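You operate a simulated robot arm through the tools that you are given. There is no shell and no other tool. Be economical: measure what you need, move in short steps, check, and stop when the job is done.

Carry out the task below with a simulated two-armed robot. There is one attempt and no reset: what you move stays moved.

Task
The lift breaker has tripped. Main switch off, open the cabinet, flip it back on, close up, main switch on.
Fine: leave the other breakers alone. Where these are worked on the way, their far stop is far enough and under half their travel is too little: main switch.

Only the result counts: the job must be done as asked and must still hold three seconds after the hand-in. Knocking over, shifting, dropping, spilling or breaking anything else fails it.

Robot
Two 7-joint arms with fingered hands on one trunk, on a base that drives. Base frame: it is fixed to the floor where the robot stands at the start and does not move with it; the origin is under the middle of the robot, x ahead of it, y to its left, z up. Lengths are in mm, angles in degrees, forces in N, time in s.
The left shoulder is at the start at [20, 123, 1422], the right one opposite. With the tool pointing down near the work surface each hand reaches from about 100 to 400 mm from the robot's upright axis, wherever it stands, measured 20 degrees to its own side. Places, roughly: cabinet door [300, 200, 900]; left breaker switch [300, 400, 1000]; main switch [400, 0, 1400]; right breaker switch [500, 100, 900]; second breaker switch [400, 300, 1000]; third breaker switch [400, 200, 1000]. Payload 2.4 kg a hand.
The tool frame of a hand sits at the grasp point between the pads (the TCP): z along the fingers, y along the line on which they close. The tips reach 17 mm beyond it. Largest opening 88 mm; the body of the gripper starts 47 mm behind the TCP. The gripper is a hand of 3 fingers: y runs from the thumb to the fingers, the wrist lies at [0, 0, -165] in the tool frame.
Orientation is told as [roll, pitch, yaw] about the base's x, y, z axes, in that order, counted from this pose: with the fingers straight down and closing along the base's y, the tool's x points along the base's -x, its y along +y and its z along -z.

Tools
- The arms move only by the tool servo_tool. It takes "left_steps", "right_steps" or both (then of equal length, played together; a hand with none holds still); each is a list of rows, each an object of numbers (a shift or turn left out is 0): "dx", "dy", "dz": the shift along the tool's x, y, z in units of 25 mm (1.0 is 25 mm); "ax", "ay", "az": the turn, a rotation vector about the tool's x, y, z in units of 6 degrees (1.0 is 6 degrees). In form: [{"dx": .., "dy": .., "dz": .., "ax": .., "ay": .., "az": ..}, ...]. A call has 1 to 10 rows; each row shifts and turns the commanded pose from where the row before left it, along the tool's axes as they then stand. A call with a number of a shift or a turn outside -1 to 1 is refused whole. Each row takes 0.2 s and may step no farther than 50 mm and 8.6 degrees from the row before; otherwise, the whole call is refused. A pose out of reach is approached as far as the arm can. The call stops where the force on the tool passes 90 N (or 10 N more than at its start, if that is more) or the arm is blocked; 0.2 s more then pass. In this call time passes only in rows, and 0.2 s behind the last. It gives the time, the measured TCP pose, the force on the tool (base axes), the opening and the grip force at its end, in the units of the frame above (readings bear some noise), with the torque about the TCP (base axes, N m) and any sound that the robot's microphone picked up.
- Cameras (640 x 400 px; columns grow to the right, rows downward): "scene" is now at [32.4, 29.3, 1845.1]; the picture's right is [0.44, -0.90, 0.00], its down [-0.82, -0.40, -0.41] and it looks along [0.37, 0.18, -0.91] (base axes); focal length 214 px, centre (320, 200). "left" rides on the left gripper at [-52, 4, -66] in its tool frame; the picture's right is [-0.09, -1.00, 0.00], its down [0.78, -0.07, -0.62] and it looks along [0.62, -0.05, 0.78] (tool axes); focal length 243 px, centre (320, 200). "right" rides on the right gripper at [52, 4, -66] in its tool frame; the picture's right is [-0.08, 1.00, 0.00], its down [-0.78, -0.07, -0.62] and it looks along [-0.62, -0.05, 0.78] (tool axes); focal length 243 px, centre (320, 200). There is no depth. A picture from a camera that has moved, and an enlarged one, comes with that camera's place and axes in the base frame and with its lens. The place of the scene camera against the robot may be out by one fixed shift of up to 12 mm in any direction.
- grab_frame(camera): a new picture of that camera. It takes no simulated time.
- lift_body(by): slides the trunk up (or, below 0, down) by that many mm; the arms and the scene camera ride with it, the base frame stays. It gives what a move gives, with no picture.
- steer(legs): drives the robot by 1 to 6 legs, each [ahead, left, turn to the left] in mm, mm and degrees, along the robot's own axes; the way and the turn of a leg run together, so that a leg with both is an arc; at most 1500 mm and 180 degrees a leg. The arms and the cameras ride along, it lands a little off, and it stops where it bumps. It gives what a move gives.
- set_fingers(finger1, finger2, thumb_bend, hand): sets how far each is bent, from 0 (flat) to 1 (curled in); at 0.3 the hand is open as for a grip, at 0.7 the pads meet at the TCP. One left out holds its place. A second passes; each finger stops where it meets its share of the squeeze, and holds until it gets a number again. It is the only way to open and close the hand. It gives what a move gives, with no picture; readings hold the bend of each and the force on the fingers (four entries, about 0 where the hand has none), thumb and palm.
- head_to(pan, tilt): turns the head with the scene camera to pan (to the left, within 120 degrees either way) and tilt (down, from -29 to 69), counted from straight ahead of the robot. It gives what a move gives.
- enlarge(camera, box): a new picture of the part [left, top, right, bottom] of that camera's present view, enlarged. It takes no simulated time.
- hand_in(): hands the job in; it is judged then, once.

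Go step by step. Nothing tells you exact positions but the pictures and the camera data: compare them with the known pose of the tool, close in by small moves and look again before you grip or let go. The budget is 120 turns and 92 pictures, counting those below and the enlarged ones. Unless the task says otherwise, let go and move clear before handing in, and close with one line.

The tools are called after ">>>" as name(argument=value, ...) on one line, values as JSON. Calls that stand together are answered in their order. servo_tool: Moves the arms, as the interface text tells. Its arguments: {"type":"object","properties":{"left_steps":{"type":"array","items":{"type":"object","properties":{"dx":{"type":"number"},"dy":{"type":"number"},"dz":{"type":"number"},"ax":{"type":"number"},"ay":{"type":"number"},"az":{"type":"number"}}}},"right_steps":{"type":"array","items":{"type":"object","properties":{"dx":{"type":"number"},"dy":{"type":"number"},"dz":{"type":"number"},"ax":{"type":"number"},"ay":{"type":"number"},"az":{"type":"number"}}}}},"required":[]} The other tools are called the same way: lift_body (by) slides the trunk up or down; set_fingers (finger1, finger2, thumb_bend, hand) moves the fingers one by one; steer (legs) drives the base; head_to (pan, tilt) turns the head that bears the scene camera; grab_frame (camera) takes a picture; enlarge (camera, box) takes an enlarged picture of a part of a camera's view; hand_in () hands the job in.

At the start:

```text
t: 0.0
left_position: [269.9, 260.6, 1577.8]
left_ee_rot: [0.0, 0.0, 0.0]
left_wrist_force: [-0.1, 0.3, -0.2]
left_ft_torque: [-0.01, -0.02, -0.02]
left_opening: 87.7
left_gripper_force: 0.0
left_shape: jaw
left_bend: [0.3, 0.3, 0.3]
left_finger forces: [0.1, 0.0, 0.0, 0.0, 0.0, 0.0]
right_position: [275.9, 3.9, 1544.1]
right_ee_rot: [0.0, 0.1, -0.1]
right_wrist_force: [0.7, -0.3, 0.6]
right_ft_torque: [0.01, 0.01, 0.01]
right_opening: 87.9
right_gripper_force: 0.0
right_shape: jaw
right_bend: [0.3, 0.3, 0.3]
right_finger forces: [0.1, 0.0, 0.0, 0.0, 0.1, 0.0]
trunk travel left (down, up): [-635.0, 195.0]
robot x, y, heading: [-3.3, -2.9, -0.1]
head pan, tilt: [26.0, 65.7]
```

scene: 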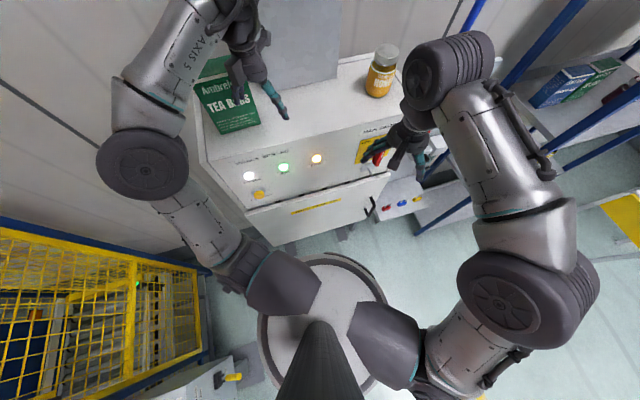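
right: 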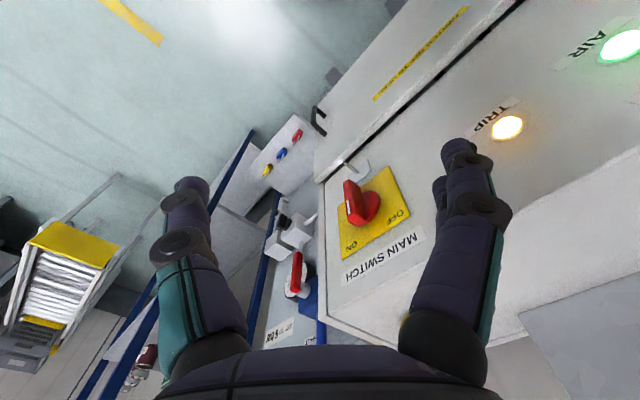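
left: 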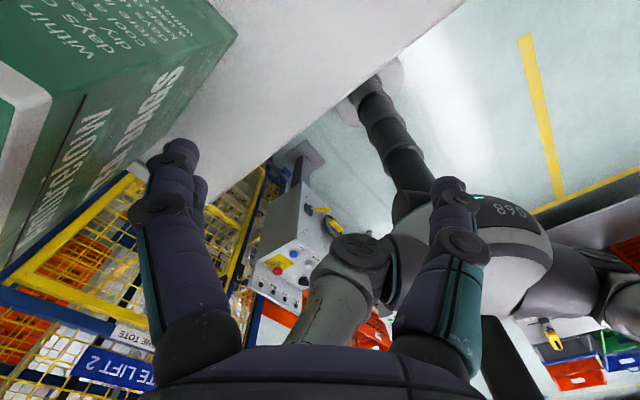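

I see a cabinet just ahead with a red main switch on a yellow plate, lamps above the door, and a handle at the door's right. I'll look closer with the head less tilted.

>>> head_to(pan=15, tilt=55)

>>> enlarge(camera="right", box=[220, 80, 460, 300])

>>> grab_frame(camera="scene")

```text
t: 0.7
left_position: [271.1, 261.0, 1576.9]
left_ee_rot: [0.0, 0.0, 0.0]
left_wrist_force: [-0.3, 0.3, 0.6]
left_ft_torque: [0.0, 0.0, 0.01]
left_opening: 87.9
left_gripper_force: 0.2
left_shape: jaw
left_bend: [0.3, 0.3, 0.3]
left_finger forces: [0.0, 0.1, 0.0, 0.0, 0.1, 0.1]
right_position: [274.9, 4.5, 1545.2]
right_ee_rot: [0.0, 0.0, 0.0]
right_wrist_force: [0.3, -0.2, 0.5]
right_ft_torque: [0.0, 0.0, -0.01]
right_opening: 87.9
right_gripper_force: 0.0
right_shape: jaw
right_bend: [0.3, 0.3, 0.3]
right_finger forces: [0.0, 0.0, 0.0, 0.0, 0.0, 0.1]
trunk travel left (down, up): [-635.0, 195.0]
robot x, y, heading: [0.0, 1.6, -0.0]
head pan, tilt: [15.0, 55.0]
```

```text
1.82 times, centred on (340, 190) of right
camera zoom: at [223.0, 8.8, 1612.2], right [0.08, 1.0, 0.0], down [0.78, -0.07, 0.62], along [0.62, -0.05, -0.78], focal length 441 px, centre (284, 218)
```

zoom: 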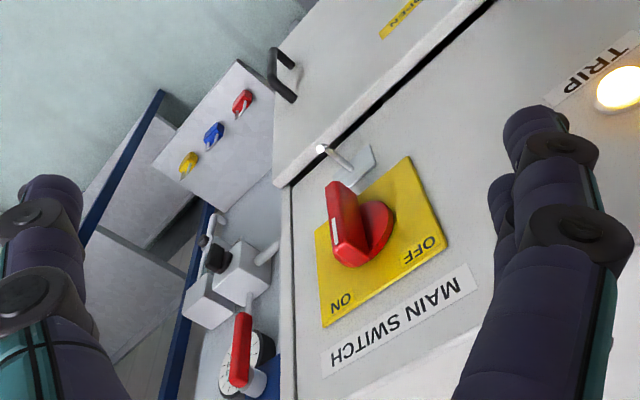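

```text
87 pictures are left
camera scene: at [48.3, 22.0, 1857.4], right [0.26, -0.97, 0.0], down [-0.79, -0.21, -0.57], along [0.55, 0.15, -0.82], focal length 214 px, centre (320, 200)
```

scene: 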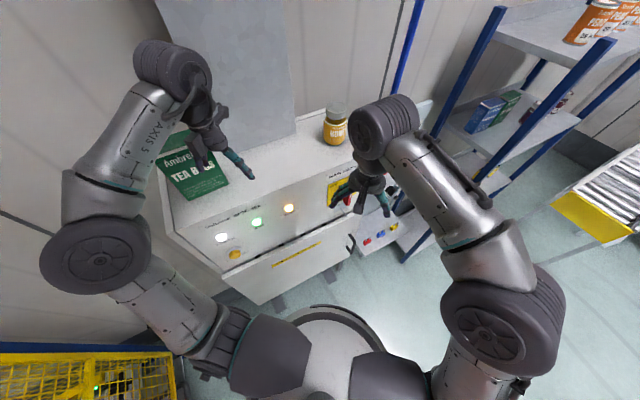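

The cabinet face is turned about 43° to my left, with its plane about 350 mm away. I'll look around for room before backing off square to it.

>>> head_to(pan=110, tilt=40)

>>> grab_frame(camera="scene")

>>> head_to(pan=-110, tilt=45)

>>> grab_frame(camera="scene")

```text
t: 2.4
left_position: [270.6, 261.0, 1577.5]
left_ee_rot: [0.0, 0.0, 0.1]
left_wrist_force: [-0.5, 0.3, -0.9]
left_ft_torque: [0.01, -0.01, 0.0]
left_opening: 87.7
left_gripper_force: 0.1
left_shape: jaw
left_bend: [0.3, 0.3, 0.3]
left_finger forces: [0.0, 0.1, 0.1, 0.0, 0.1, 0.0]
right_position: [276.3, 4.1, 1546.1]
right_ee_rot: [0.0, 0.0, 0.0]
right_wrist_force: [1.3, 0.4, 0.5]
right_ft_torque: [-0.01, -0.01, 0.01]
right_opening: 88.0
right_gripper_force: 0.0
right_shape: jaw
right_bend: [0.3, 0.3, 0.3]
right_finger forces: [0.1, 0.1, 0.0, 0.0, 0.0, 0.0]
trunk travel left (down, up): [-635.0, 195.0]
robot x, y, heading: [-0.5, -0.8, -0.1]
head pan, tilt: [110.0, 40.0]
```

```text
86 pictures are left
camera scene: at [-50.4, 83.1, 1878.2], right [0.94, 0.34, 0.0], down [0.22, -0.6, -0.77], along [-0.26, 0.72, -0.64], focal length 214 px, centre (320, 200)
```

scene: 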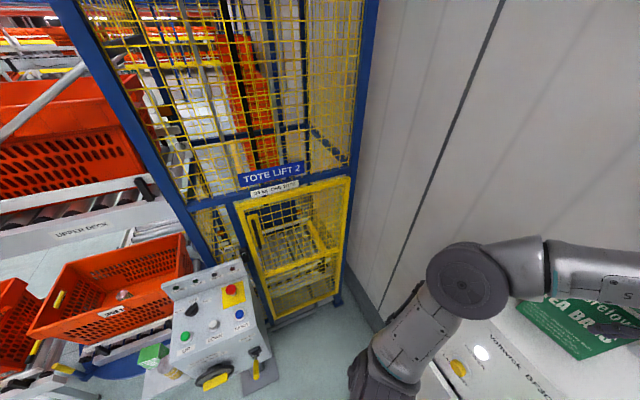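

```text
t: 5.6
left_position: [270.8, 260.0, 1578.1]
left_ee_rot: [0.1, 0.1, 0.0]
left_wrist_force: [-0.7, -0.4, -0.3]
left_ft_torque: [-0.02, 0.01, -0.03]
left_opening: 87.8
left_gripper_force: 0.0
left_shape: jaw
left_bend: [0.3, 0.3, 0.3]
left_finger forces: [0.1, 0.0, 0.1, 0.1, 0.0, 0.0]
right_position: [276.2, 4.5, 1545.4]
right_ee_rot: [0.0, 0.0, 0.1]
right_wrist_force: [0.6, 0.0, 0.4]
right_ft_torque: [-0.02, 0.01, 0.02]
right_opening: 88.0
right_gripper_force: 0.1
right_shape: jaw
right_bend: [0.3, 0.3, 0.3]
right_finger forces: [0.1, 0.0, 0.0, 0.1, 0.0, 0.1]
trunk travel left (down, up): [-635.0, 195.0]
robot x, y, heading: [-0.7, 1.7, -0.2]
head pan, tilt: [-110.0, 45.0]
```

```text
85 pictures are left
camera scene: at [-49.1, -73.2, 1870.9], right [-0.94, 0.34, 0.0], down [0.24, 0.66, -0.71], along [-0.24, -0.66, -0.71], focal length 214 px, centre (320, 200)
```

scene: 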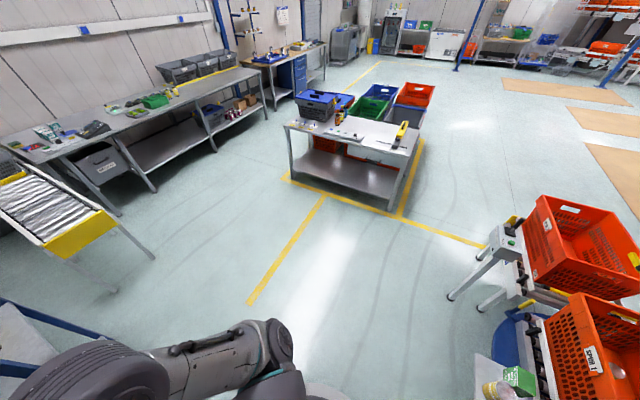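

The way back-right is clear. I'll back off about 250 mm square to the cabinet and turn 43° left.

>>> steer(legs=[[-131, -225, 0], [0, 0, 43]])

>>> head_to(pan=0, tilt=40)

>>> grab_frame(camera="scene")

>>> grab_frame(camera="right")

```text
t: 9.4
left_position: [-109.8, 150.1, 1578.2]
left_ee_rot: [0.1, 0.0, 42.9]
left_wrist_force: [-1.0, -0.3, 0.1]
left_ft_torque: [0.01, -0.02, 0.01]
left_opening: 88.0
left_gripper_force: 0.1
left_shape: jaw
left_bend: [0.3, 0.3, 0.3]
left_finger forces: [0.1, 0.0, 0.1, 0.1, 0.0, 0.0]
right_position: [68.6, -34.3, 1545.0]
right_ee_rot: [-0.1, 0.0, 42.9]
right_wrist_force: [0.2, -0.3, 0.2]
right_ft_torque: [-0.03, -0.01, 0.0]
right_opening: 87.9
right_gripper_force: 0.1
right_shape: jaw
right_bend: [0.3, 0.3, 0.3]
right_finger forces: [0.0, 0.0, 0.0, 0.1, 0.1, 0.0]
trunk travel left (down, up): [-635.0, 195.0]
robot x, y, heading: [-128.4, -226.0, 42.6]
head pan, tilt: [-110.0, 45.0]
```

```text
t: 11.3
left_position: [-109.8, 149.3, 1576.9]
left_ee_rot: [-0.1, -0.1, 42.9]
left_wrist_force: [-0.1, -0.8, 0.1]
left_ft_torque: [-0.03, 0.03, -0.02]
left_opening: 88.1
left_gripper_force: 0.0
left_shape: jaw
left_bend: [0.3, 0.3, 0.3]
left_finger forces: [0.0, 0.0, 0.1, 0.0, 0.0, 0.1]
right_position: [67.7, -34.5, 1545.3]
right_ee_rot: [-0.1, 0.1, 42.9]
right_wrist_force: [-0.3, -0.6, 0.5]
right_ft_torque: [0.02, 0.01, -0.01]
right_opening: 87.9
right_gripper_force: 0.1
right_shape: jaw
right_bend: [0.3, 0.3, 0.3]
right_finger forces: [0.0, 0.0, 0.1, 0.1, 0.0, 0.0]
trunk travel left (down, up): [-635.0, 195.0]
robot x, y, heading: [-131.6, -223.6, 42.9]
head pan, tilt: [0.0, 40.0]
```

```text
84 pictures are left
camera scene: at [-85.1, -177.9, 1878.1], right [0.68, -0.73, 0.0], down [-0.47, -0.44, -0.77], along [0.56, 0.52, -0.64], focal length 214 px, centre (320, 200)
```

scene: 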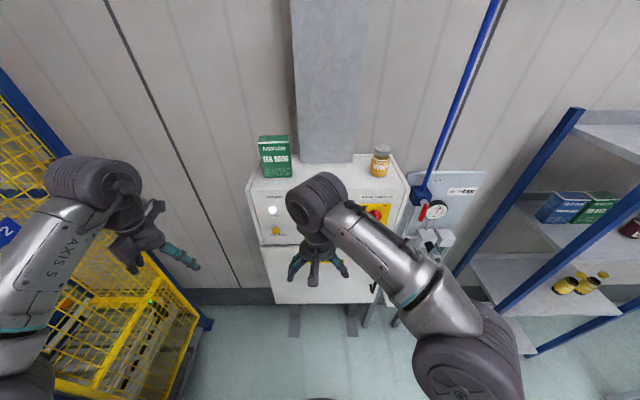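

```text
83 pictures are left
camera right: at [26.2, -66.9, 1612.2], right [-0.62, 0.79, 0.0], down [0.62, 0.48, 0.62], along [0.49, 0.38, -0.78], focal length 243 px, centre (320, 200)
```

right: 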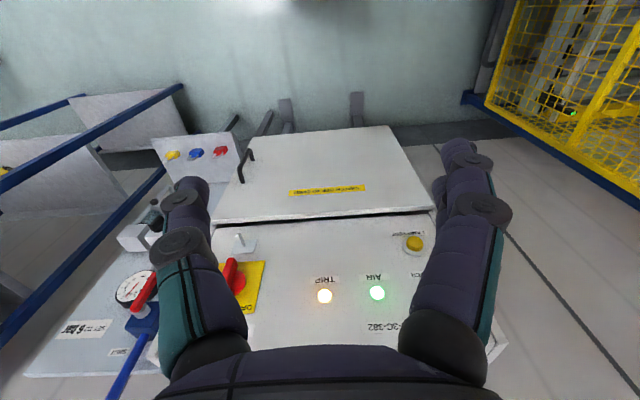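

The robot is now square to the cabinet. I'll turn the right hand to point forward and shift it right, for a clear view of the switch.

>>> servo_tool(right_steps=[{"dx": -1, "dy": -1}, {"dx": -1, "dy": -1}, {"dx": -1, "dy": -1}, {"dx": -0.5, "dy": -1}, {"dy": -1, "dx": -0.5}, {"ay": -1}, {"ay": -1}, {"ay": -1}, {"ay": -1}, {"ay": -1}])

>>> servo_tool(right_steps=[{"ay": -1}, {"ay": -1}, {"ay": -1}, {"ay": -1}, {"ay": -1}, {"ay": -1}, {"ay": -1}, {"ay": -1}, {"ay": -1}, {"ay": -1}])

>>> grab_frame(camera="scene")

>>> grab_frame(camera="right")

```text
t: 13.5
left_position: [-108.4, 148.1, 1577.7]
left_ee_rot: [0.0, 0.0, 42.9]
left_wrist_force: [-0.1, -0.4, 0.1]
left_ft_torque: [-0.01, -0.01, -0.01]
left_opening: 88.0
left_gripper_force: 0.1
left_shape: jaw
left_bend: [0.3, 0.3, 0.3]
left_finger forces: [0.0, 0.0, 0.1, 0.0, 0.0, 0.0]
right_position: [226.4, -59.7, 1546.3]
right_ee_rot: [0.0, -30.1, 43.0]
right_wrist_force: [0.9, -0.1, -0.2]
right_ft_torque: [0.0, 0.04, 0.03]
right_opening: 87.9
right_gripper_force: 0.1
right_shape: jaw
right_bend: [0.3, 0.3, 0.3]
right_finger forces: [0.0, 0.0, 0.1, 0.1, 0.0, 0.0]
trunk travel left (down, up): [-635.0, 195.0]
robot x, y, heading: [-131.0, -223.7, 43.0]
head pan, tilt: [0.0, 40.0]
```

```text
t: 15.7
left_position: [-109.7, 149.4, 1576.8]
left_ee_rot: [0.0, 0.0, 42.9]
left_wrist_force: [-0.2, -0.2, 0.0]
left_ft_torque: [0.0, 0.0, 0.03]
left_opening: 87.9
left_gripper_force: 0.0
left_shape: jaw
left_bend: [0.3, 0.3, 0.3]
left_finger forces: [0.1, 0.1, 0.1, 0.0, 0.0, 0.0]
right_position: [226.9, -58.0, 1545.4]
right_ee_rot: [129.5, -90.0, -86.7]
right_wrist_force: [0.9, -0.4, 0.4]
right_ft_torque: [-0.02, -0.01, 0.02]
right_opening: 87.7
right_gripper_force: 0.1
right_shape: jaw
right_bend: [0.3, 0.3, 0.3]
right_finger forces: [0.1, 0.0, 0.0, 0.0, 0.1, 0.0]
trunk travel left (down, up): [-635.0, 195.0]
robot x, y, heading: [-131.6, -227.4, 42.9]
head pan, tilt: [0.0, 40.0]
```

```text
82 pictures are left
camera scene: at [-84.8, -177.7, 1878.1], right [0.68, -0.73, 0.0], down [-0.47, -0.44, -0.77], along [0.56, 0.52, -0.64], focal length 214 px, centre (320, 200)
```

scene: 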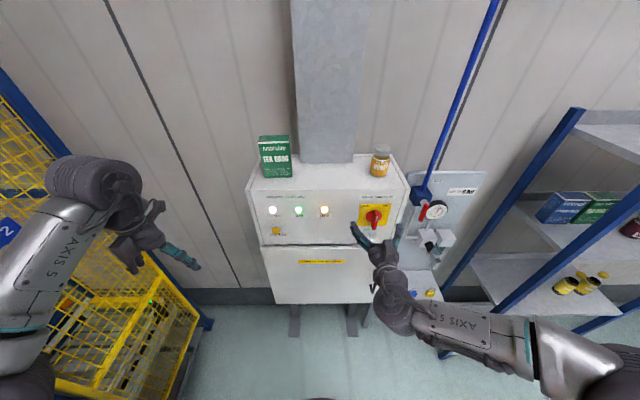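

```text
81 pictures are left
camera right: at [174.5, -99.6, 1493.6], right [-0.68, 0.73, 0.09], down [-0.41, -0.47, 0.78], along [0.61, 0.49, 0.62], focal length 243 px, centre (320, 200)
```

right: 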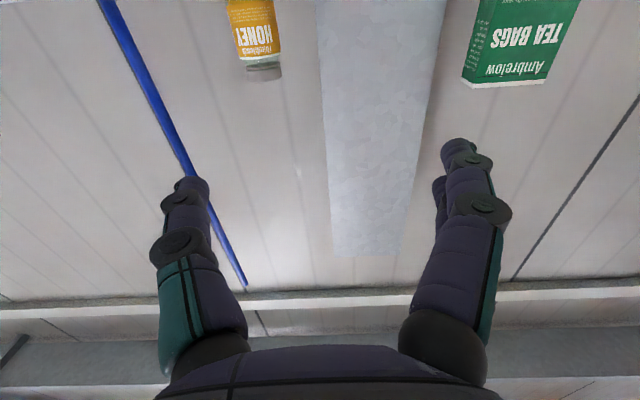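

>>> enlarge(camera="scene", box=[250, 180, 450, 305])

>>> enlarge(camera="scene", box=[345, 190, 409, 230])

```text
3.20 times, centred on (350, 242) of scene
camera zoom: at [-84.8, -177.7, 1878.1], right [0.68, -0.73, 0.0], down [-0.47, -0.44, -0.77], along [0.56, 0.52, -0.64], focal length 686 px, centre (224, 64)
```

zoom: 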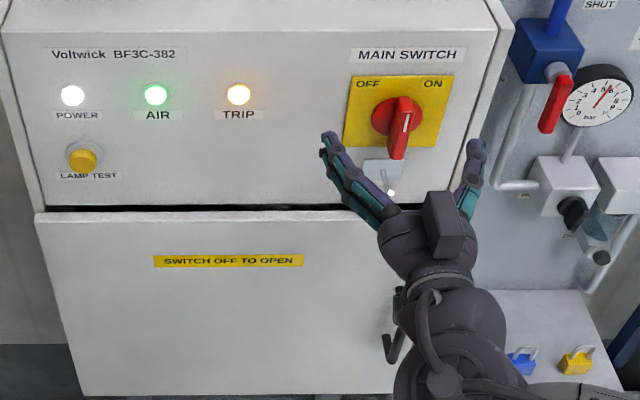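

```text
10.00 times, centred on (377, 210) of scene
camera zoom: at [-84.8, -177.7, 1878.1], right [0.68, -0.73, 0.0], down [-0.47, -0.44, -0.77], along [0.56, 0.52, -0.64], focal length 2145 px, centre (-250, 100)
```

zoom: 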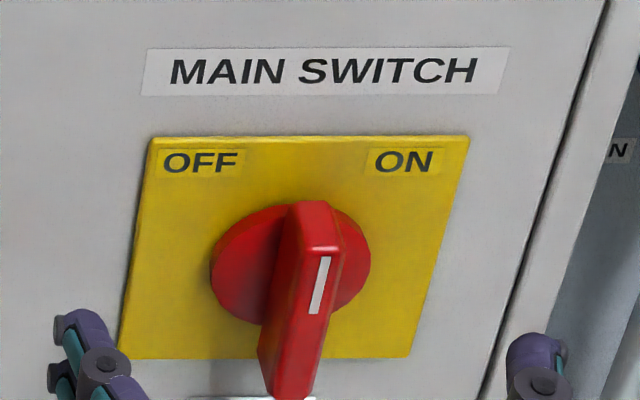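

The red switch bar stands vertical (power lamp on), with its axis at about (438, 53, 1369). I'll bring the right hand in front of it at standoff and look through its camera.

>>> servo_tool(right_steps=[{"dx": 1, "dy": -0.36}, {"dx": 1, "dy": -0.36}, {"dx": 1, "dy": -0.36}, {"dx": 1, "dy": -0.36}, {"dx": 1, "dy": -0.36}, {"dx": 1, "dy": -0.36}, {"dx": 1, "dy": -0.34, "dz": 0.6}, {"dz": 0.8}, {"dz": 0.8}])

>>> grab_frame(camera="right")

>>> enlarge(camera="scene", box=[250, 180, 450, 305])

```text
t: 17.7
left_position: [-109.7, 149.6, 1577.4]
left_ee_rot: [0.0, 0.0, 42.9]
left_wrist_force: [0.2, -0.3, -0.1]
left_ft_torque: [0.0, 0.01, 0.04]
left_opening: 87.9
left_gripper_force: 0.0
left_shape: jaw
left_bend: [0.3, 0.3, 0.3]
left_finger forces: [0.1, 0.1, 0.0, 0.0, 0.0, 0.1]
right_position: [266.9, -74.3, 1471.1]
right_ee_rot: [-6.5, -89.8, 49.3]
right_wrist_force: [0.0, -0.1, -0.5]
right_ft_torque: [0.0, 0.0, 0.0]
right_opening: 88.1
right_gripper_force: 0.1
right_shape: jaw
right_bend: [0.3, 0.3, 0.3]
right_finger forces: [0.0, 0.0, 0.1, 0.0, 0.0, 0.1]
right hand out of reach, approached as far as the arm can: row 4, 5, 6, 7, 8, 9
trunk travel left (down, up): [-635.0, 195.0]
robot x, y, heading: [-132.2, -224.7, 43.0]
head pan, tilt: [0.0, 40.0]
```

```text
78 pictures are left
camera right: at [214.5, -115.6, 1420.4], right [-0.68, 0.73, 0.08], down [-0.41, -0.47, 0.78], along [0.61, 0.5, 0.62], focal length 243 px, centre (320, 200)
```

right: 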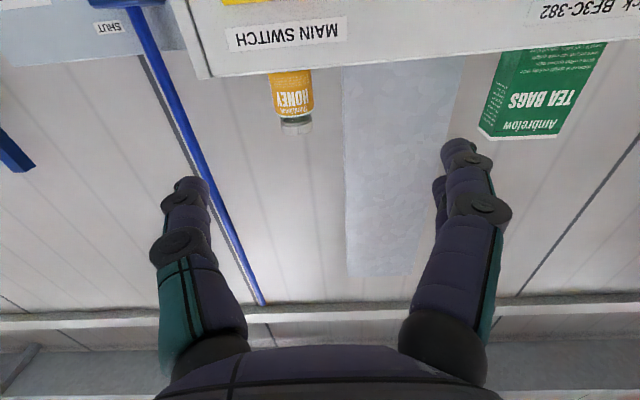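

```text
3.20 times, centred on (350, 242) of scene
camera zoom: at [-84.7, -178.2, 1878.2], right [0.68, -0.73, 0.0], down [-0.47, -0.44, -0.77], along [0.56, 0.52, -0.64], focal length 686 px, centre (224, 64)
```

zoom: 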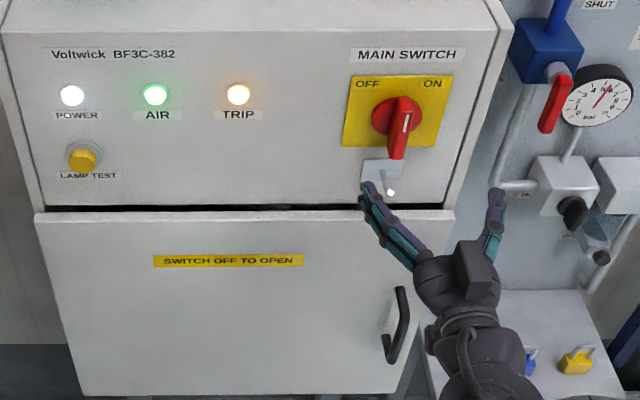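

The hand can't go lower in this arm posture, so I'll lower the trunk instead.

>>> lift_body(by=-100)

>>> grab_frame(camera="right")

>>> enlarge(camera="scene", box=[250, 150, 450, 275])

```text
t: 19.1
left_position: [-110.1, 150.1, 1478.6]
left_ee_rot: [0.0, 0.0, 42.9]
left_wrist_force: [-0.1, -1.0, -0.4]
left_ft_torque: [-0.02, -0.04, 0.03]
left_opening: 87.7
left_gripper_force: 0.1
left_shape: jaw
left_bend: [0.3, 0.3, 0.3]
left_finger forces: [0.0, 0.0, 0.0, 0.0, 0.1, 0.0]
right_position: [265.8, -74.3, 1371.3]
right_ee_rot: [1.3, -89.7, 41.5]
right_wrist_force: [-0.5, 0.3, -0.4]
right_ft_torque: [-0.03, 0.0, 0.02]
right_opening: 87.6
right_gripper_force: 0.1
right_shape: jaw
right_bend: [0.3, 0.3, 0.3]
right_finger forces: [0.0, 0.0, 0.0, 0.1, 0.0, 0.0]
trunk travel left (down, up): [-535.0, 295.0]
robot x, y, heading: [-132.3, -227.0, 42.8]
head pan, tilt: [0.0, 40.0]
```

```text
76 pictures are left
camera right: at [214.1, -115.4, 1320.4], right [-0.68, 0.73, 0.08], down [-0.41, -0.47, 0.78], along [0.61, 0.5, 0.62], focal length 243 px, centre (320, 200)
```

right: 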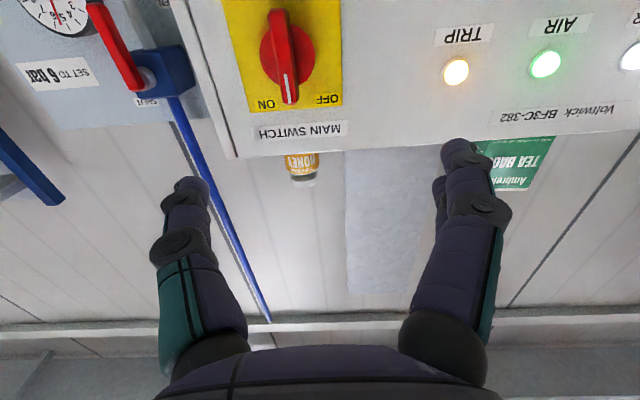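

```text
3.20 times, centred on (350, 212) of scene
camera zoom: at [-85.0, -178.0, 1778.2], right [0.68, -0.73, 0.0], down [-0.47, -0.44, -0.77], along [0.56, 0.52, -0.64], focal length 686 px, centre (224, 160)
```

zoom: 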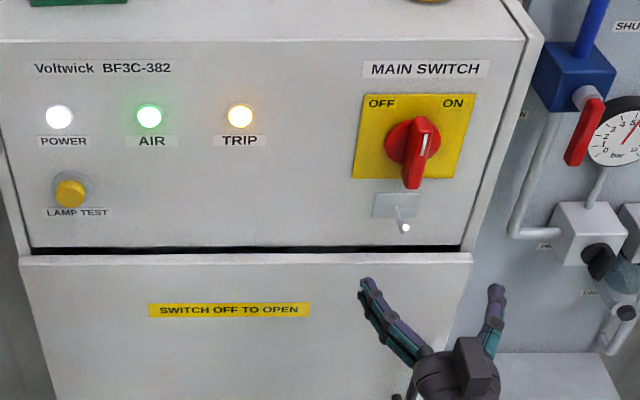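

The switch axis is about 30 mm to the right, 12 mm lower and about 200 mm ahead of the TCP. I'll close in partway.

>>> servo_tool(right_steps=[{"dy": -0.6, "dx": 0.25, "dz": 0.8}, {"dy": -0.56, "dx": 0.25, "dz": 0.8}, {"dz": 0.8}, {"dz": 0.8}, {"dz": 0.8}])

>>> grab_frame(camera="right")

>>> enlarge(camera="scene", box=[310, 150, 430, 225])

```text
t: 20.2
left_position: [-109.4, 149.9, 1478.0]
left_ee_rot: [0.1, 0.0, 42.8]
left_wrist_force: [0.4, -0.5, -0.6]
left_ft_torque: [0.01, 0.04, 0.01]
left_opening: 87.9
left_gripper_force: 0.1
left_shape: jaw
left_bend: [0.3, 0.3, 0.3]
left_finger forces: [0.0, 0.0, 0.0, 0.1, 0.1, 0.0]
right_position: [340.7, -44.9, 1387.0]
right_ee_rot: [-1.2, -89.4, 44.1]
right_wrist_force: [-0.7, 0.1, 0.4]
right_ft_torque: [0.03, 0.01, -0.02]
right_opening: 88.0
right_gripper_force: 0.0
right_shape: jaw
right_bend: [0.3, 0.3, 0.3]
right_finger forces: [0.1, 0.0, 0.0, 0.0, 0.1, 0.0]
right hand out of reach, approached as far as the arm can: row 1, 2, 3, 4
trunk travel left (down, up): [-535.0, 295.0]
robot x, y, heading: [-128.1, -226.1, 43.0]
head pan, tilt: [0.0, 40.0]
```

```text
74 pictures are left
camera right: at [288.0, -86.7, 1336.5], right [-0.68, 0.73, 0.08], down [-0.41, -0.47, 0.79], along [0.62, 0.5, 0.61], focal length 243 px, centre (320, 200)
```

right: 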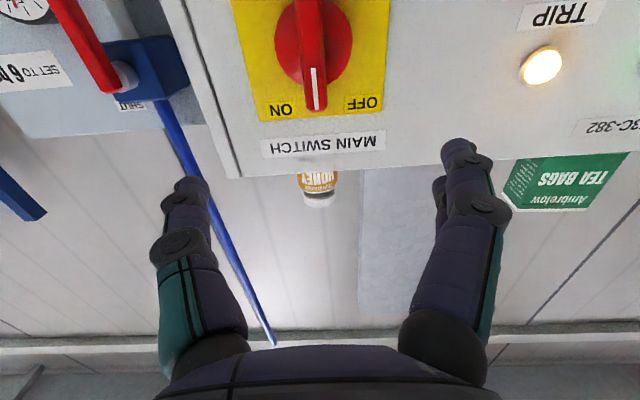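

```text
5.33 times, centred on (370, 188) of scene
camera zoom: at [-85.0, -177.3, 1778.1], right [0.68, -0.73, 0.0], down [-0.47, -0.44, -0.77], along [0.56, 0.52, -0.64], focal length 1144 px, centre (53, 267)
```

zoom: 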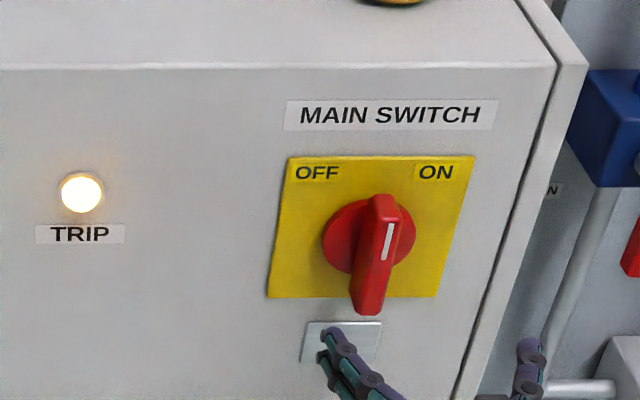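

The hand is laterally aligned but about 35 mm high. I'll lower the trunk 35 mm and move forward in small steps.

>>> lift_body(by=-35)

>>> servo_tool(right_steps=[{"dz": 0.7}, {"dz": 0.7}, {"dz": 0.7}])

>>> grab_frame(camera="right")

>>> enlarge(camera="scene", box=[310, 130, 430, 205])

```text
t: 21.0
left_position: [-110.8, 149.7, 1443.2]
left_ee_rot: [-0.1, 0.0, 42.9]
left_wrist_force: [-0.3, 0.7, -0.4]
left_ft_torque: [-0.03, -0.01, -0.01]
left_opening: 87.9
left_gripper_force: 0.0
left_shape: jaw
left_bend: [0.3, 0.3, 0.3]
left_finger forces: [0.0, 0.0, 0.0, 0.0, 0.0, 0.0]
right_position: [339.3, -45.2, 1352.8]
right_ee_rot: [0.9, -89.3, 41.9]
right_wrist_force: [0.2, 0.5, 0.5]
right_ft_torque: [0.01, 0.02, 0.0]
right_opening: 87.6
right_gripper_force: 0.1
right_shape: jaw
right_bend: [0.3, 0.3, 0.3]
right_finger forces: [0.0, 0.0, 0.0, 0.0, 0.0, 0.1]
trunk travel left (down, up): [-500.0, 330.0]
robot x, y, heading: [-130.4, -222.2, 43.0]
head pan, tilt: [0.0, 40.0]
```

```text
t: 21.8
left_position: [-110.2, 149.9, 1443.7]
left_ee_rot: [0.0, 0.0, 42.9]
left_wrist_force: [-0.8, -0.2, 0.2]
left_ft_torque: [-0.02, 0.0, 0.03]
left_opening: 87.8
left_gripper_force: 0.0
left_shape: jaw
left_bend: [0.3, 0.3, 0.3]
left_finger forces: [0.0, 0.0, 0.0, 0.1, 0.0, 0.0]
right_position: [379.6, -7.9, 1353.3]
right_ee_rot: [-0.8, -89.2, 43.6]
right_wrist_force: [0.4, 0.5, 0.4]
right_ft_torque: [0.02, -0.01, 0.03]
right_opening: 87.9
right_gripper_force: 0.0
right_shape: jaw
right_bend: [0.3, 0.3, 0.3]
right_finger forces: [0.1, 0.1, 0.0, 0.0, 0.0, 0.1]
trunk travel left (down, up): [-500.0, 330.0]
robot x, y, heading: [-130.8, -226.6, 42.7]
head pan, tilt: [0.0, 40.0]
```

```text
72 pictures are left
camera right: at [326.8, -49.8, 1302.5], right [-0.68, 0.73, 0.08], down [-0.4, -0.46, 0.79], along [0.62, 0.5, 0.61], focal length 243 px, centre (320, 200)
```

right: 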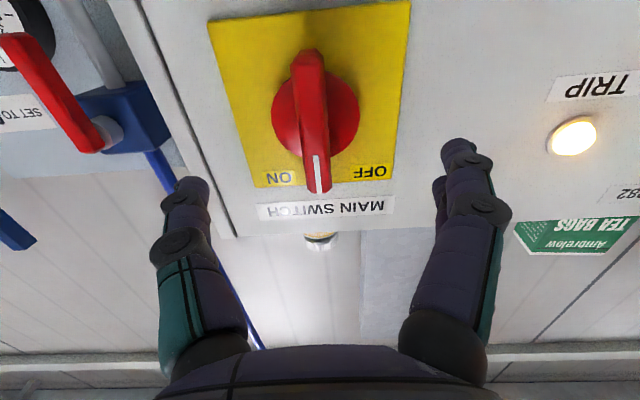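

```text
5.33 times, centred on (370, 168) of scene
camera zoom: at [-84.8, -177.5, 1743.1], right [0.68, -0.73, 0.0], down [-0.47, -0.44, -0.77], along [0.56, 0.52, -0.64], focal length 1144 px, centre (53, 373)
```

zoom: 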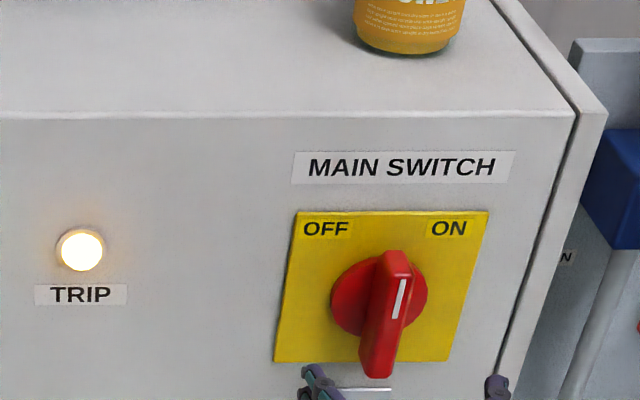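

Aligned laterally within about 2 mm. I'll move forward 40 mm so the fingertips straddle the bar.

>>> servo_tool(right_steps=[{"dz": 0.5}, {"dz": 0.5}, {"dz": 0.3}, {"dz": 0.3}])

>>> grab_frame(camera="right")

>>> enlarge(camera="scene", box=[310, 130, 430, 205])

```text
t: 22.8
left_position: [-110.0, 149.2, 1442.5]
left_ee_rot: [0.0, 0.0, 42.8]
left_wrist_force: [0.7, -0.7, 0.3]
left_ft_torque: [0.0, -0.03, 0.0]
left_opening: 87.7
left_gripper_force: 0.1
left_shape: jaw
left_bend: [0.3, 0.3, 0.3]
left_finger forces: [0.1, 0.0, 0.1, 0.1, 0.0, 0.1]
right_position: [408.6, 17.3, 1352.2]
right_ee_rot: [-1.7, -89.2, 44.5]
right_wrist_force: [-0.1, 0.4, -0.6]
right_ft_torque: [-0.02, -0.02, 0.02]
right_opening: 87.5
right_gripper_force: 0.0
right_shape: jaw
right_bend: [0.3, 0.3, 0.3]
right_finger forces: [0.0, 0.0, 0.0, 0.0, 0.0, 0.1]
trunk travel left (down, up): [-500.0, 330.0]
robot x, y, heading: [-132.7, -224.7, 42.7]
head pan, tilt: [0.0, 40.0]
```

```text
70 pictures are left
camera right: at [356.0, -23.8, 1301.2], right [-0.68, 0.73, 0.08], down [-0.4, -0.46, 0.79], along [0.62, 0.5, 0.61], focal length 243 px, centre (320, 200)
```

right: 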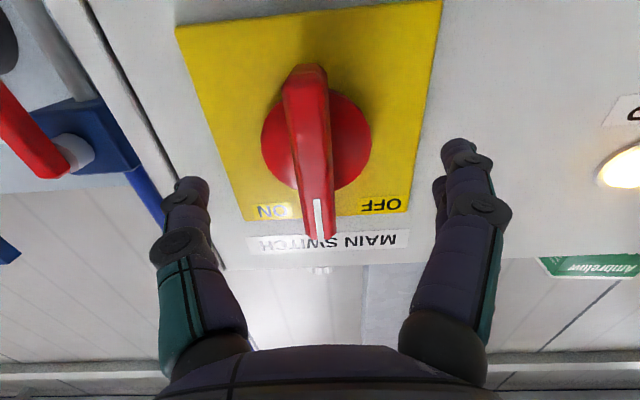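

```text
5.33 times, centred on (370, 168) of scene
camera zoom: at [-85.0, -177.7, 1743.1], right [0.68, -0.73, 0.0], down [-0.47, -0.44, -0.77], along [0.56, 0.52, -0.64], focal length 1144 px, centre (53, 373)
```

zoom: 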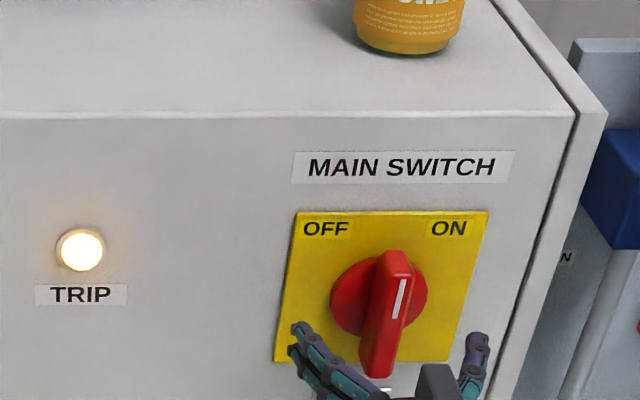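

The bar's front is about 9 mm beyond the TCP. I'll go 11 mm deeper and close the fingers on it.

>>> servo_tool(right_steps=[{"dz": 0.22}, {"dz": 0.22}])

>>> set_fingers(hand="right", finger1=0.7, finger2=0.7, thumb_bend=0.7)

>>> grab_frame(camera="right")

>>> enlarge(camera="scene", box=[310, 130, 430, 205])

```text
t: 23.4
left_position: [-109.8, 150.3, 1442.7]
left_ee_rot: [0.1, 0.0, 43.0]
left_wrist_force: [0.6, 0.8, -0.4]
left_ft_torque: [0.02, 0.0, -0.02]
left_opening: 87.8
left_gripper_force: 0.1
left_shape: jaw
left_bend: [0.3, 0.3, 0.3]
left_finger forces: [0.0, 0.0, 0.0, 0.0, 0.1, 0.0]
right_position: [416.1, 24.8, 1351.4]
right_ee_rot: [-0.2, -89.5, 43.0]
right_wrist_force: [0.4, -1.2, -0.5]
right_ft_torque: [0.02, -0.02, -0.03]
right_opening: 87.9
right_gripper_force: 0.0
right_shape: jaw
right_bend: [0.3, 0.3, 0.3]
right_finger forces: [0.1, 0.1, 0.0, 0.1, 0.0, 0.0]
trunk travel left (down, up): [-500.0, 330.0]
robot x, y, heading: [-129.3, -223.4, 43.0]
head pan, tilt: [0.0, 40.0]
```

```text
t: 24.4
left_position: [-109.6, 149.2, 1442.9]
left_ee_rot: [0.1, -0.1, 42.9]
left_wrist_force: [-0.3, 0.2, 0.4]
left_ft_torque: [-0.02, 0.01, 0.03]
left_opening: 87.7
left_gripper_force: 0.1
left_shape: jaw
left_bend: [0.3, 0.3, 0.3]
left_finger forces: [0.0, 0.1, 0.0, 0.1, 0.0, 0.0]
right_position: [418.2, 24.5, 1351.5]
right_ee_rot: [2.0, -89.4, 40.7]
right_wrist_force: [1.3, -0.5, 0.1]
right_ft_torque: [0.04, -0.05, 0.0]
right_opening: 10.3
right_gripper_force: 4.0
right_shape: fingers
right_bend: [0.66, 0.66, 0.66]
right_finger forces: [1.6, 1.6, 0.1, 0.1, 4.9, 0.0]
trunk travel left (down, up): [-500.0, 330.0]
robot x, y, heading: [-127.1, -224.5, 43.3]
head pan, tilt: [0.0, 40.0]
```

```text
68 pictures are left
camera right: at [364.3, -16.8, 1300.2], right [-0.68, 0.73, 0.09], down [-0.4, -0.47, 0.79], along [0.62, 0.5, 0.61], focal length 243 px, centre (320, 200)
```

right: 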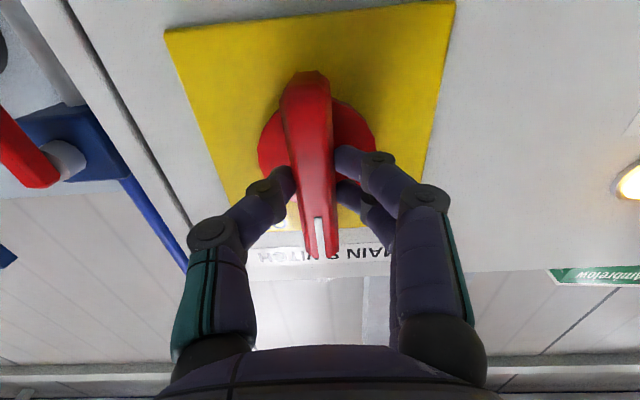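

```text
5.33 times, centred on (370, 168) of scene
camera zoom: at [-84.4, -178.0, 1743.1], right [0.68, -0.73, 0.0], down [-0.47, -0.44, -0.77], along [0.56, 0.52, -0.64], focal length 1144 px, centre (53, 373)
```

zoom: 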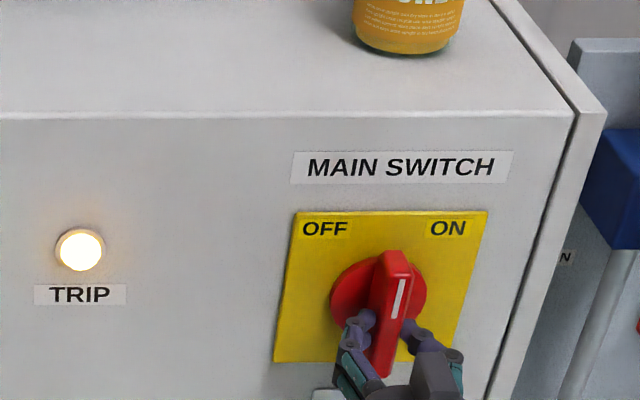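

The bar is gripped. Now I'll turn it counter-clockwise, as I see it, towards OFF.

>>> servo_tool(right_steps=[{"az": -1}, {"az": -1}, {"az": -1}, {"az": -1}, {"az": -1}])

>>> enlarge(camera="scene", box=[250, 130, 450, 255])

```text
t: 25.6
left_position: [-108.4, 150.3, 1442.9]
left_ee_rot: [0.0, 0.0, 42.8]
left_wrist_force: [-0.4, 0.1, 0.2]
left_ft_torque: [0.01, 0.0, 0.02]
left_opening: 88.1
left_gripper_force: 0.0
left_shape: jaw
left_bend: [0.3, 0.3, 0.3]
left_finger forces: [0.0, 0.1, 0.0, 0.0, 0.1, 0.0]
right_position: [416.0, 24.8, 1351.7]
right_ee_rot: [-88.8, -59.9, 131.7]
right_wrist_force: [2.6, -1.6, -1.6]
right_ft_torque: [0.16, 0.17, -0.06]
right_opening: 14.5
right_gripper_force: 8.6
right_shape: fingers
right_bend: [0.64, 0.68, 0.65]
right_finger forces: [6.3, 0.9, 0.0, 0.0, 10.0, 0.0]
trunk travel left (down, up): [-500.0, 330.0]
robot x, y, heading: [-131.2, -225.2, 42.7]
head pan, tilt: [0.0, 40.0]
```

```text
3.20 times, centred on (350, 192) of scene
camera zoom: at [-83.9, -178.4, 1743.1], right [0.68, -0.73, 0.0], down [-0.47, -0.44, -0.77], along [0.56, 0.52, -0.64], focal length 686 px, centre (224, 224)
```

zoom: 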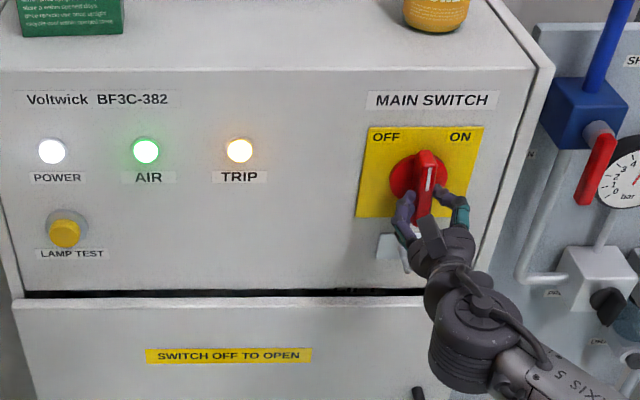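

The hand is turning but the bar barely moved. I'll squeeze harder and continue.

>>> set_fingers(hand="right", finger1=0.95, finger2=0.95, thumb_bend=0.95)

>>> servo_tool(right_steps=[{"az": -1}, {"az": -1}, {"az": -1}])

>>> enlarge(camera="scene", box=[250, 130, 450, 255])

>>> grab_frame(camera="right")

```text
t: 26.6
left_position: [-108.2, 150.7, 1442.0]
left_ee_rot: [0.1, 0.1, 42.9]
left_wrist_force: [-0.3, 0.7, -0.4]
left_ft_torque: [0.01, 0.0, 0.02]
left_opening: 88.0
left_gripper_force: 0.1
left_shape: jaw
left_bend: [0.3, 0.3, 0.3]
left_finger forces: [0.1, 0.0, 0.0, 0.0, 0.0, 0.1]
right_position: [417.2, 24.5, 1351.5]
right_ee_rot: [-88.7, -59.9, 131.7]
right_wrist_force: [6.8, 1.9, 1.9]
right_ft_torque: [0.2, 0.13, -0.07]
right_opening: 12.7
right_gripper_force: 23.0
right_shape: fingers
right_bend: [0.71, 0.75, 0.66]
right_finger forces: [11.2, 9.7, 0.0, 0.1, 25.2, 0.0]
trunk travel left (down, up): [-500.0, 330.0]
robot x, y, heading: [-130.3, -225.9, 43.0]
head pan, tilt: [0.0, 40.0]
```

```text
t: 27.4
left_position: [-108.2, 149.4, 1442.9]
left_ee_rot: [0.0, 0.1, 42.9]
left_wrist_force: [-0.7, 0.8, 0.4]
left_ft_torque: [-0.04, 0.03, 0.01]
left_opening: 87.9
left_gripper_force: 0.0
left_shape: jaw
left_bend: [0.3, 0.3, 0.3]
left_finger forces: [0.0, 0.0, 0.1, 0.0, 0.1, 0.1]
right_position: [418.2, 24.6, 1349.6]
right_ee_rot: [-89.1, -42.0, 132.1]
right_wrist_force: [9.0, 0.6, 2.5]
right_ft_torque: [0.14, 0.07, -0.07]
right_opening: 12.8
right_gripper_force: 20.8
right_shape: fingers
right_bend: [0.71, 0.75, 0.66]
right_finger forces: [9.1, 8.7, 0.0, 0.1, 24.1, 0.1]
trunk travel left (down, up): [-500.0, 330.0]
robot x, y, heading: [-134.4, -225.2, 42.8]
head pan, tilt: [0.0, 40.0]
```

```text
3.20 times, centred on (350, 192) of scene
camera zoom: at [-82.5, -177.9, 1743.1], right [0.68, -0.73, 0.0], down [-0.47, -0.44, -0.77], along [0.56, 0.52, -0.64], focal length 686 px, centre (224, 224)
```

zoom: 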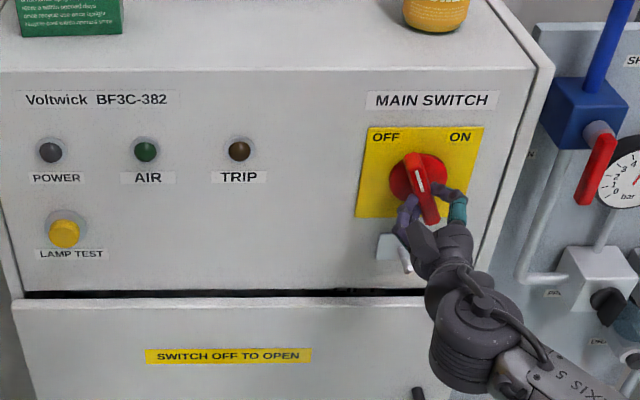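

```text
64 pictures are left
camera right: at [393.1, -46.8, 1314.0], right [-0.5, 0.53, -0.68], down [-0.82, -0.02, 0.58], along [0.29, 0.85, 0.44], focal length 243 px, centre (320, 200)
```

right: 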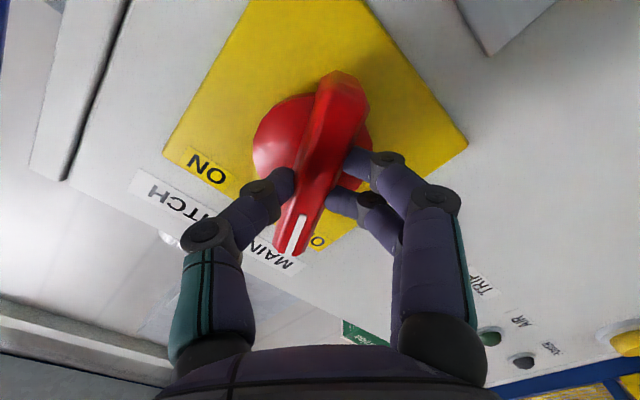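

The lamps are out, so the switch is moving. I'll carry on to its far stop.

>>> servo_tool(right_steps=[{"az": -1}, {"az": -1}, {"az": -1}, {"az": -1}, {"az": -1}])

>>> enlarge(camera="scene", box=[310, 130, 430, 205])

```text
t: 28.6
left_position: [-109.6, 148.2, 1442.8]
left_ee_rot: [0.0, 0.1, 42.9]
left_wrist_force: [0.8, 0.4, 0.8]
left_ft_torque: [0.03, -0.03, -0.01]
left_opening: 88.1
left_gripper_force: 0.0
left_shape: jaw
left_bend: [0.3, 0.3, 0.3]
left_finger forces: [0.0, 0.0, 0.0, 0.0, 0.0, 0.0]
right_position: [416.7, 24.6, 1351.3]
right_ee_rot: [-89.4, -12.0, 132.6]
right_wrist_force: [7.7, -1.6, 4.9]
right_ft_torque: [-0.1, -0.22, -0.04]
right_opening: 7.4
right_gripper_force: 20.9
right_shape: fingers
right_bend: [0.73, 0.75, 0.66]
right_finger forces: [6.4, 12.0, 0.1, 0.0, 24.6, 0.0]
trunk travel left (down, up): [-500.0, 330.0]
robot x, y, heading: [-133.1, -225.1, 43.1]
head pan, tilt: [0.0, 40.0]
```

```text
5.33 times, centred on (370, 168) of scene
camera zoom: at [-83.4, -178.5, 1743.1], right [0.68, -0.73, 0.0], down [-0.47, -0.44, -0.77], along [0.56, 0.52, -0.64], focal length 1144 px, centre (53, 373)
```

zoom: 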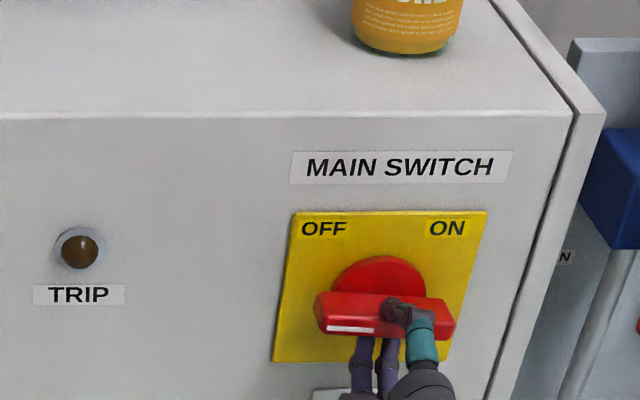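

The bar is nearly horizontal. One more small turn against the stop.

>>> servo_tool(right_steps=[{"az": -1}, {"az": -1}, {"az": -0.6}])

>>> enlarge(camera="scene", box=[310, 130, 430, 205])

```text
t: 29.4
left_position: [-108.0, 148.4, 1444.7]
left_ee_rot: [0.1, 0.0, 43.0]
left_wrist_force: [0.5, -0.2, -0.4]
left_ft_torque: [-0.06, 0.0, -0.02]
left_opening: 87.9
left_gripper_force: 0.0
left_shape: jaw
left_bend: [0.3, 0.3, 0.3]
left_finger forces: [0.0, 0.0, 0.0, 0.0, 0.1, 0.0]
right_position: [417.8, 24.4, 1352.5]
right_ee_rot: [-89.3, 3.5, 132.8]
right_wrist_force: [8.0, -2.3, 5.3]
right_ft_torque: [0.11, -0.02, -0.09]
right_opening: 8.3
right_gripper_force: 20.2
right_shape: fingers
right_bend: [0.73, 0.76, 0.66]
right_finger forces: [8.4, 8.7, 0.1, 0.0, 22.5, 0.0]
trunk travel left (down, up): [-500.0, 330.0]
robot x, y, heading: [-130.0, -225.7, 43.2]
head pan, tilt: [0.0, 40.0]
```

```text
5.33 times, centred on (370, 168) of scene
camera zoom: at [-83.4, -179.0, 1743.1], right [0.68, -0.73, 0.0], down [-0.47, -0.44, -0.77], along [0.56, 0.52, -0.64], focal length 1144 px, centre (53, 373)
```

zoom: 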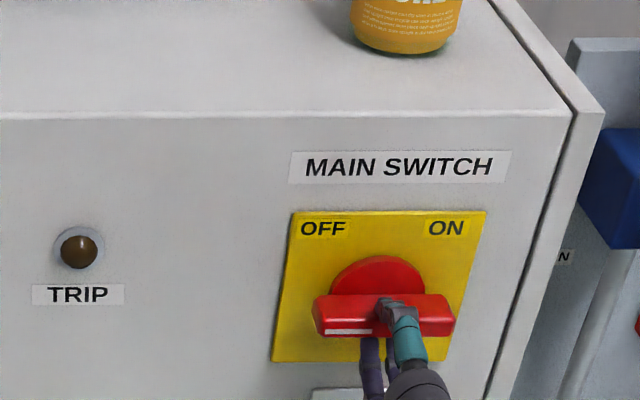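

The switch is at OFF. I'll release gently and back away.

>>> set_fingers(hand="right", finger1=0.5, finger2=0.5, thumb_bend=0.5)

>>> servo_tool(right_steps=[{"dz": -1}, {"dz": -1}, {"dz": -1}, {"dz": -1}, {"dz": -1}])

>>> enlarge(camera="scene", box=[250, 130, 450, 255])

>>> grab_frame(camera="right")

```text
t: 30.4
left_position: [-110.8, 149.5, 1442.9]
left_ee_rot: [0.0, 0.0, 43.0]
left_wrist_force: [0.0, -0.5, -0.3]
left_ft_torque: [0.02, 0.0, 0.0]
left_opening: 87.5
left_gripper_force: 0.1
left_shape: jaw
left_bend: [0.3, 0.3, 0.3]
left_finger forces: [0.1, 0.0, 0.1, 0.0, 0.1, 0.0]
right_position: [416.7, 25.5, 1351.0]
right_ee_rot: [-89.4, 3.5, 132.6]
right_wrist_force: [0.2, 0.2, -0.5]
right_ft_torque: [0.02, 0.02, 0.01]
right_opening: 39.5
right_gripper_force: 0.1
right_shape: fingers
right_bend: [0.5, 0.5, 0.5]
right_finger forces: [0.1, 0.1, 0.0, 0.1, 0.0, 0.0]
trunk travel left (down, up): [-500.0, 330.0]
robot x, y, heading: [-134.4, -227.9, 42.9]
head pan, tilt: [0.0, 40.0]
```

```text
t: 31.6
left_position: [-110.7, 149.7, 1443.7]
left_ee_rot: [0.0, 0.0, 42.9]
left_wrist_force: [-0.6, 0.0, 0.0]
left_ft_torque: [0.04, -0.01, 0.02]
left_opening: 87.7
left_gripper_force: 0.0
left_shape: jaw
left_bend: [0.3, 0.3, 0.3]
left_finger forces: [0.0, 0.1, 0.0, 0.0, 0.0, 0.1]
right_position: [321.4, -61.7, 1354.5]
right_ee_rot: [-89.4, 3.6, 132.8]
right_wrist_force: [-0.6, 0.5, 0.1]
right_ft_torque: [0.02, -0.02, -0.01]
right_opening: 39.5
right_gripper_force: 0.1
right_shape: fingers
right_bend: [0.5, 0.5, 0.5]
right_finger forces: [0.0, 0.1, 0.0, 0.0, 0.0, 0.1]
trunk travel left (down, up): [-500.0, 330.0]
robot x, y, heading: [-132.4, -225.4, 42.9]
head pan, tilt: [0.0, 40.0]
```

```text
3.20 times, centred on (350, 192) of scene
camera zoom: at [-85.5, -178.4, 1743.2], right [0.68, -0.73, 0.0], down [-0.47, -0.44, -0.77], along [0.56, 0.52, -0.64], focal length 686 px, centre (224, 224)
```

zoom: 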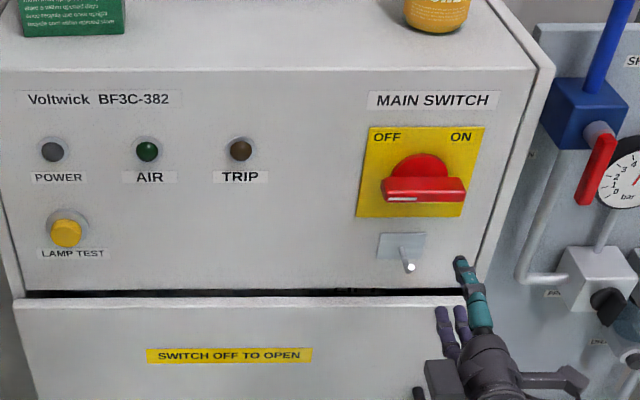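

```text
60 pictures are left
camera right: at [309.0, -144.6, 1353.4], right [-0.02, 0.01, -1.0], down [-0.99, 0.15, 0.02], along [0.15, 0.99, 0.01], focal length 243 px, centre (320, 200)
```

right: 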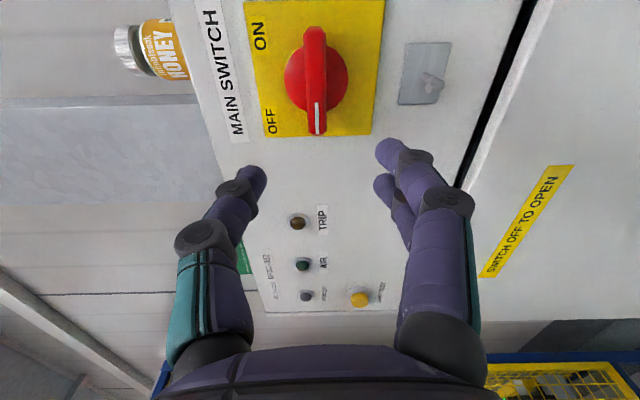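

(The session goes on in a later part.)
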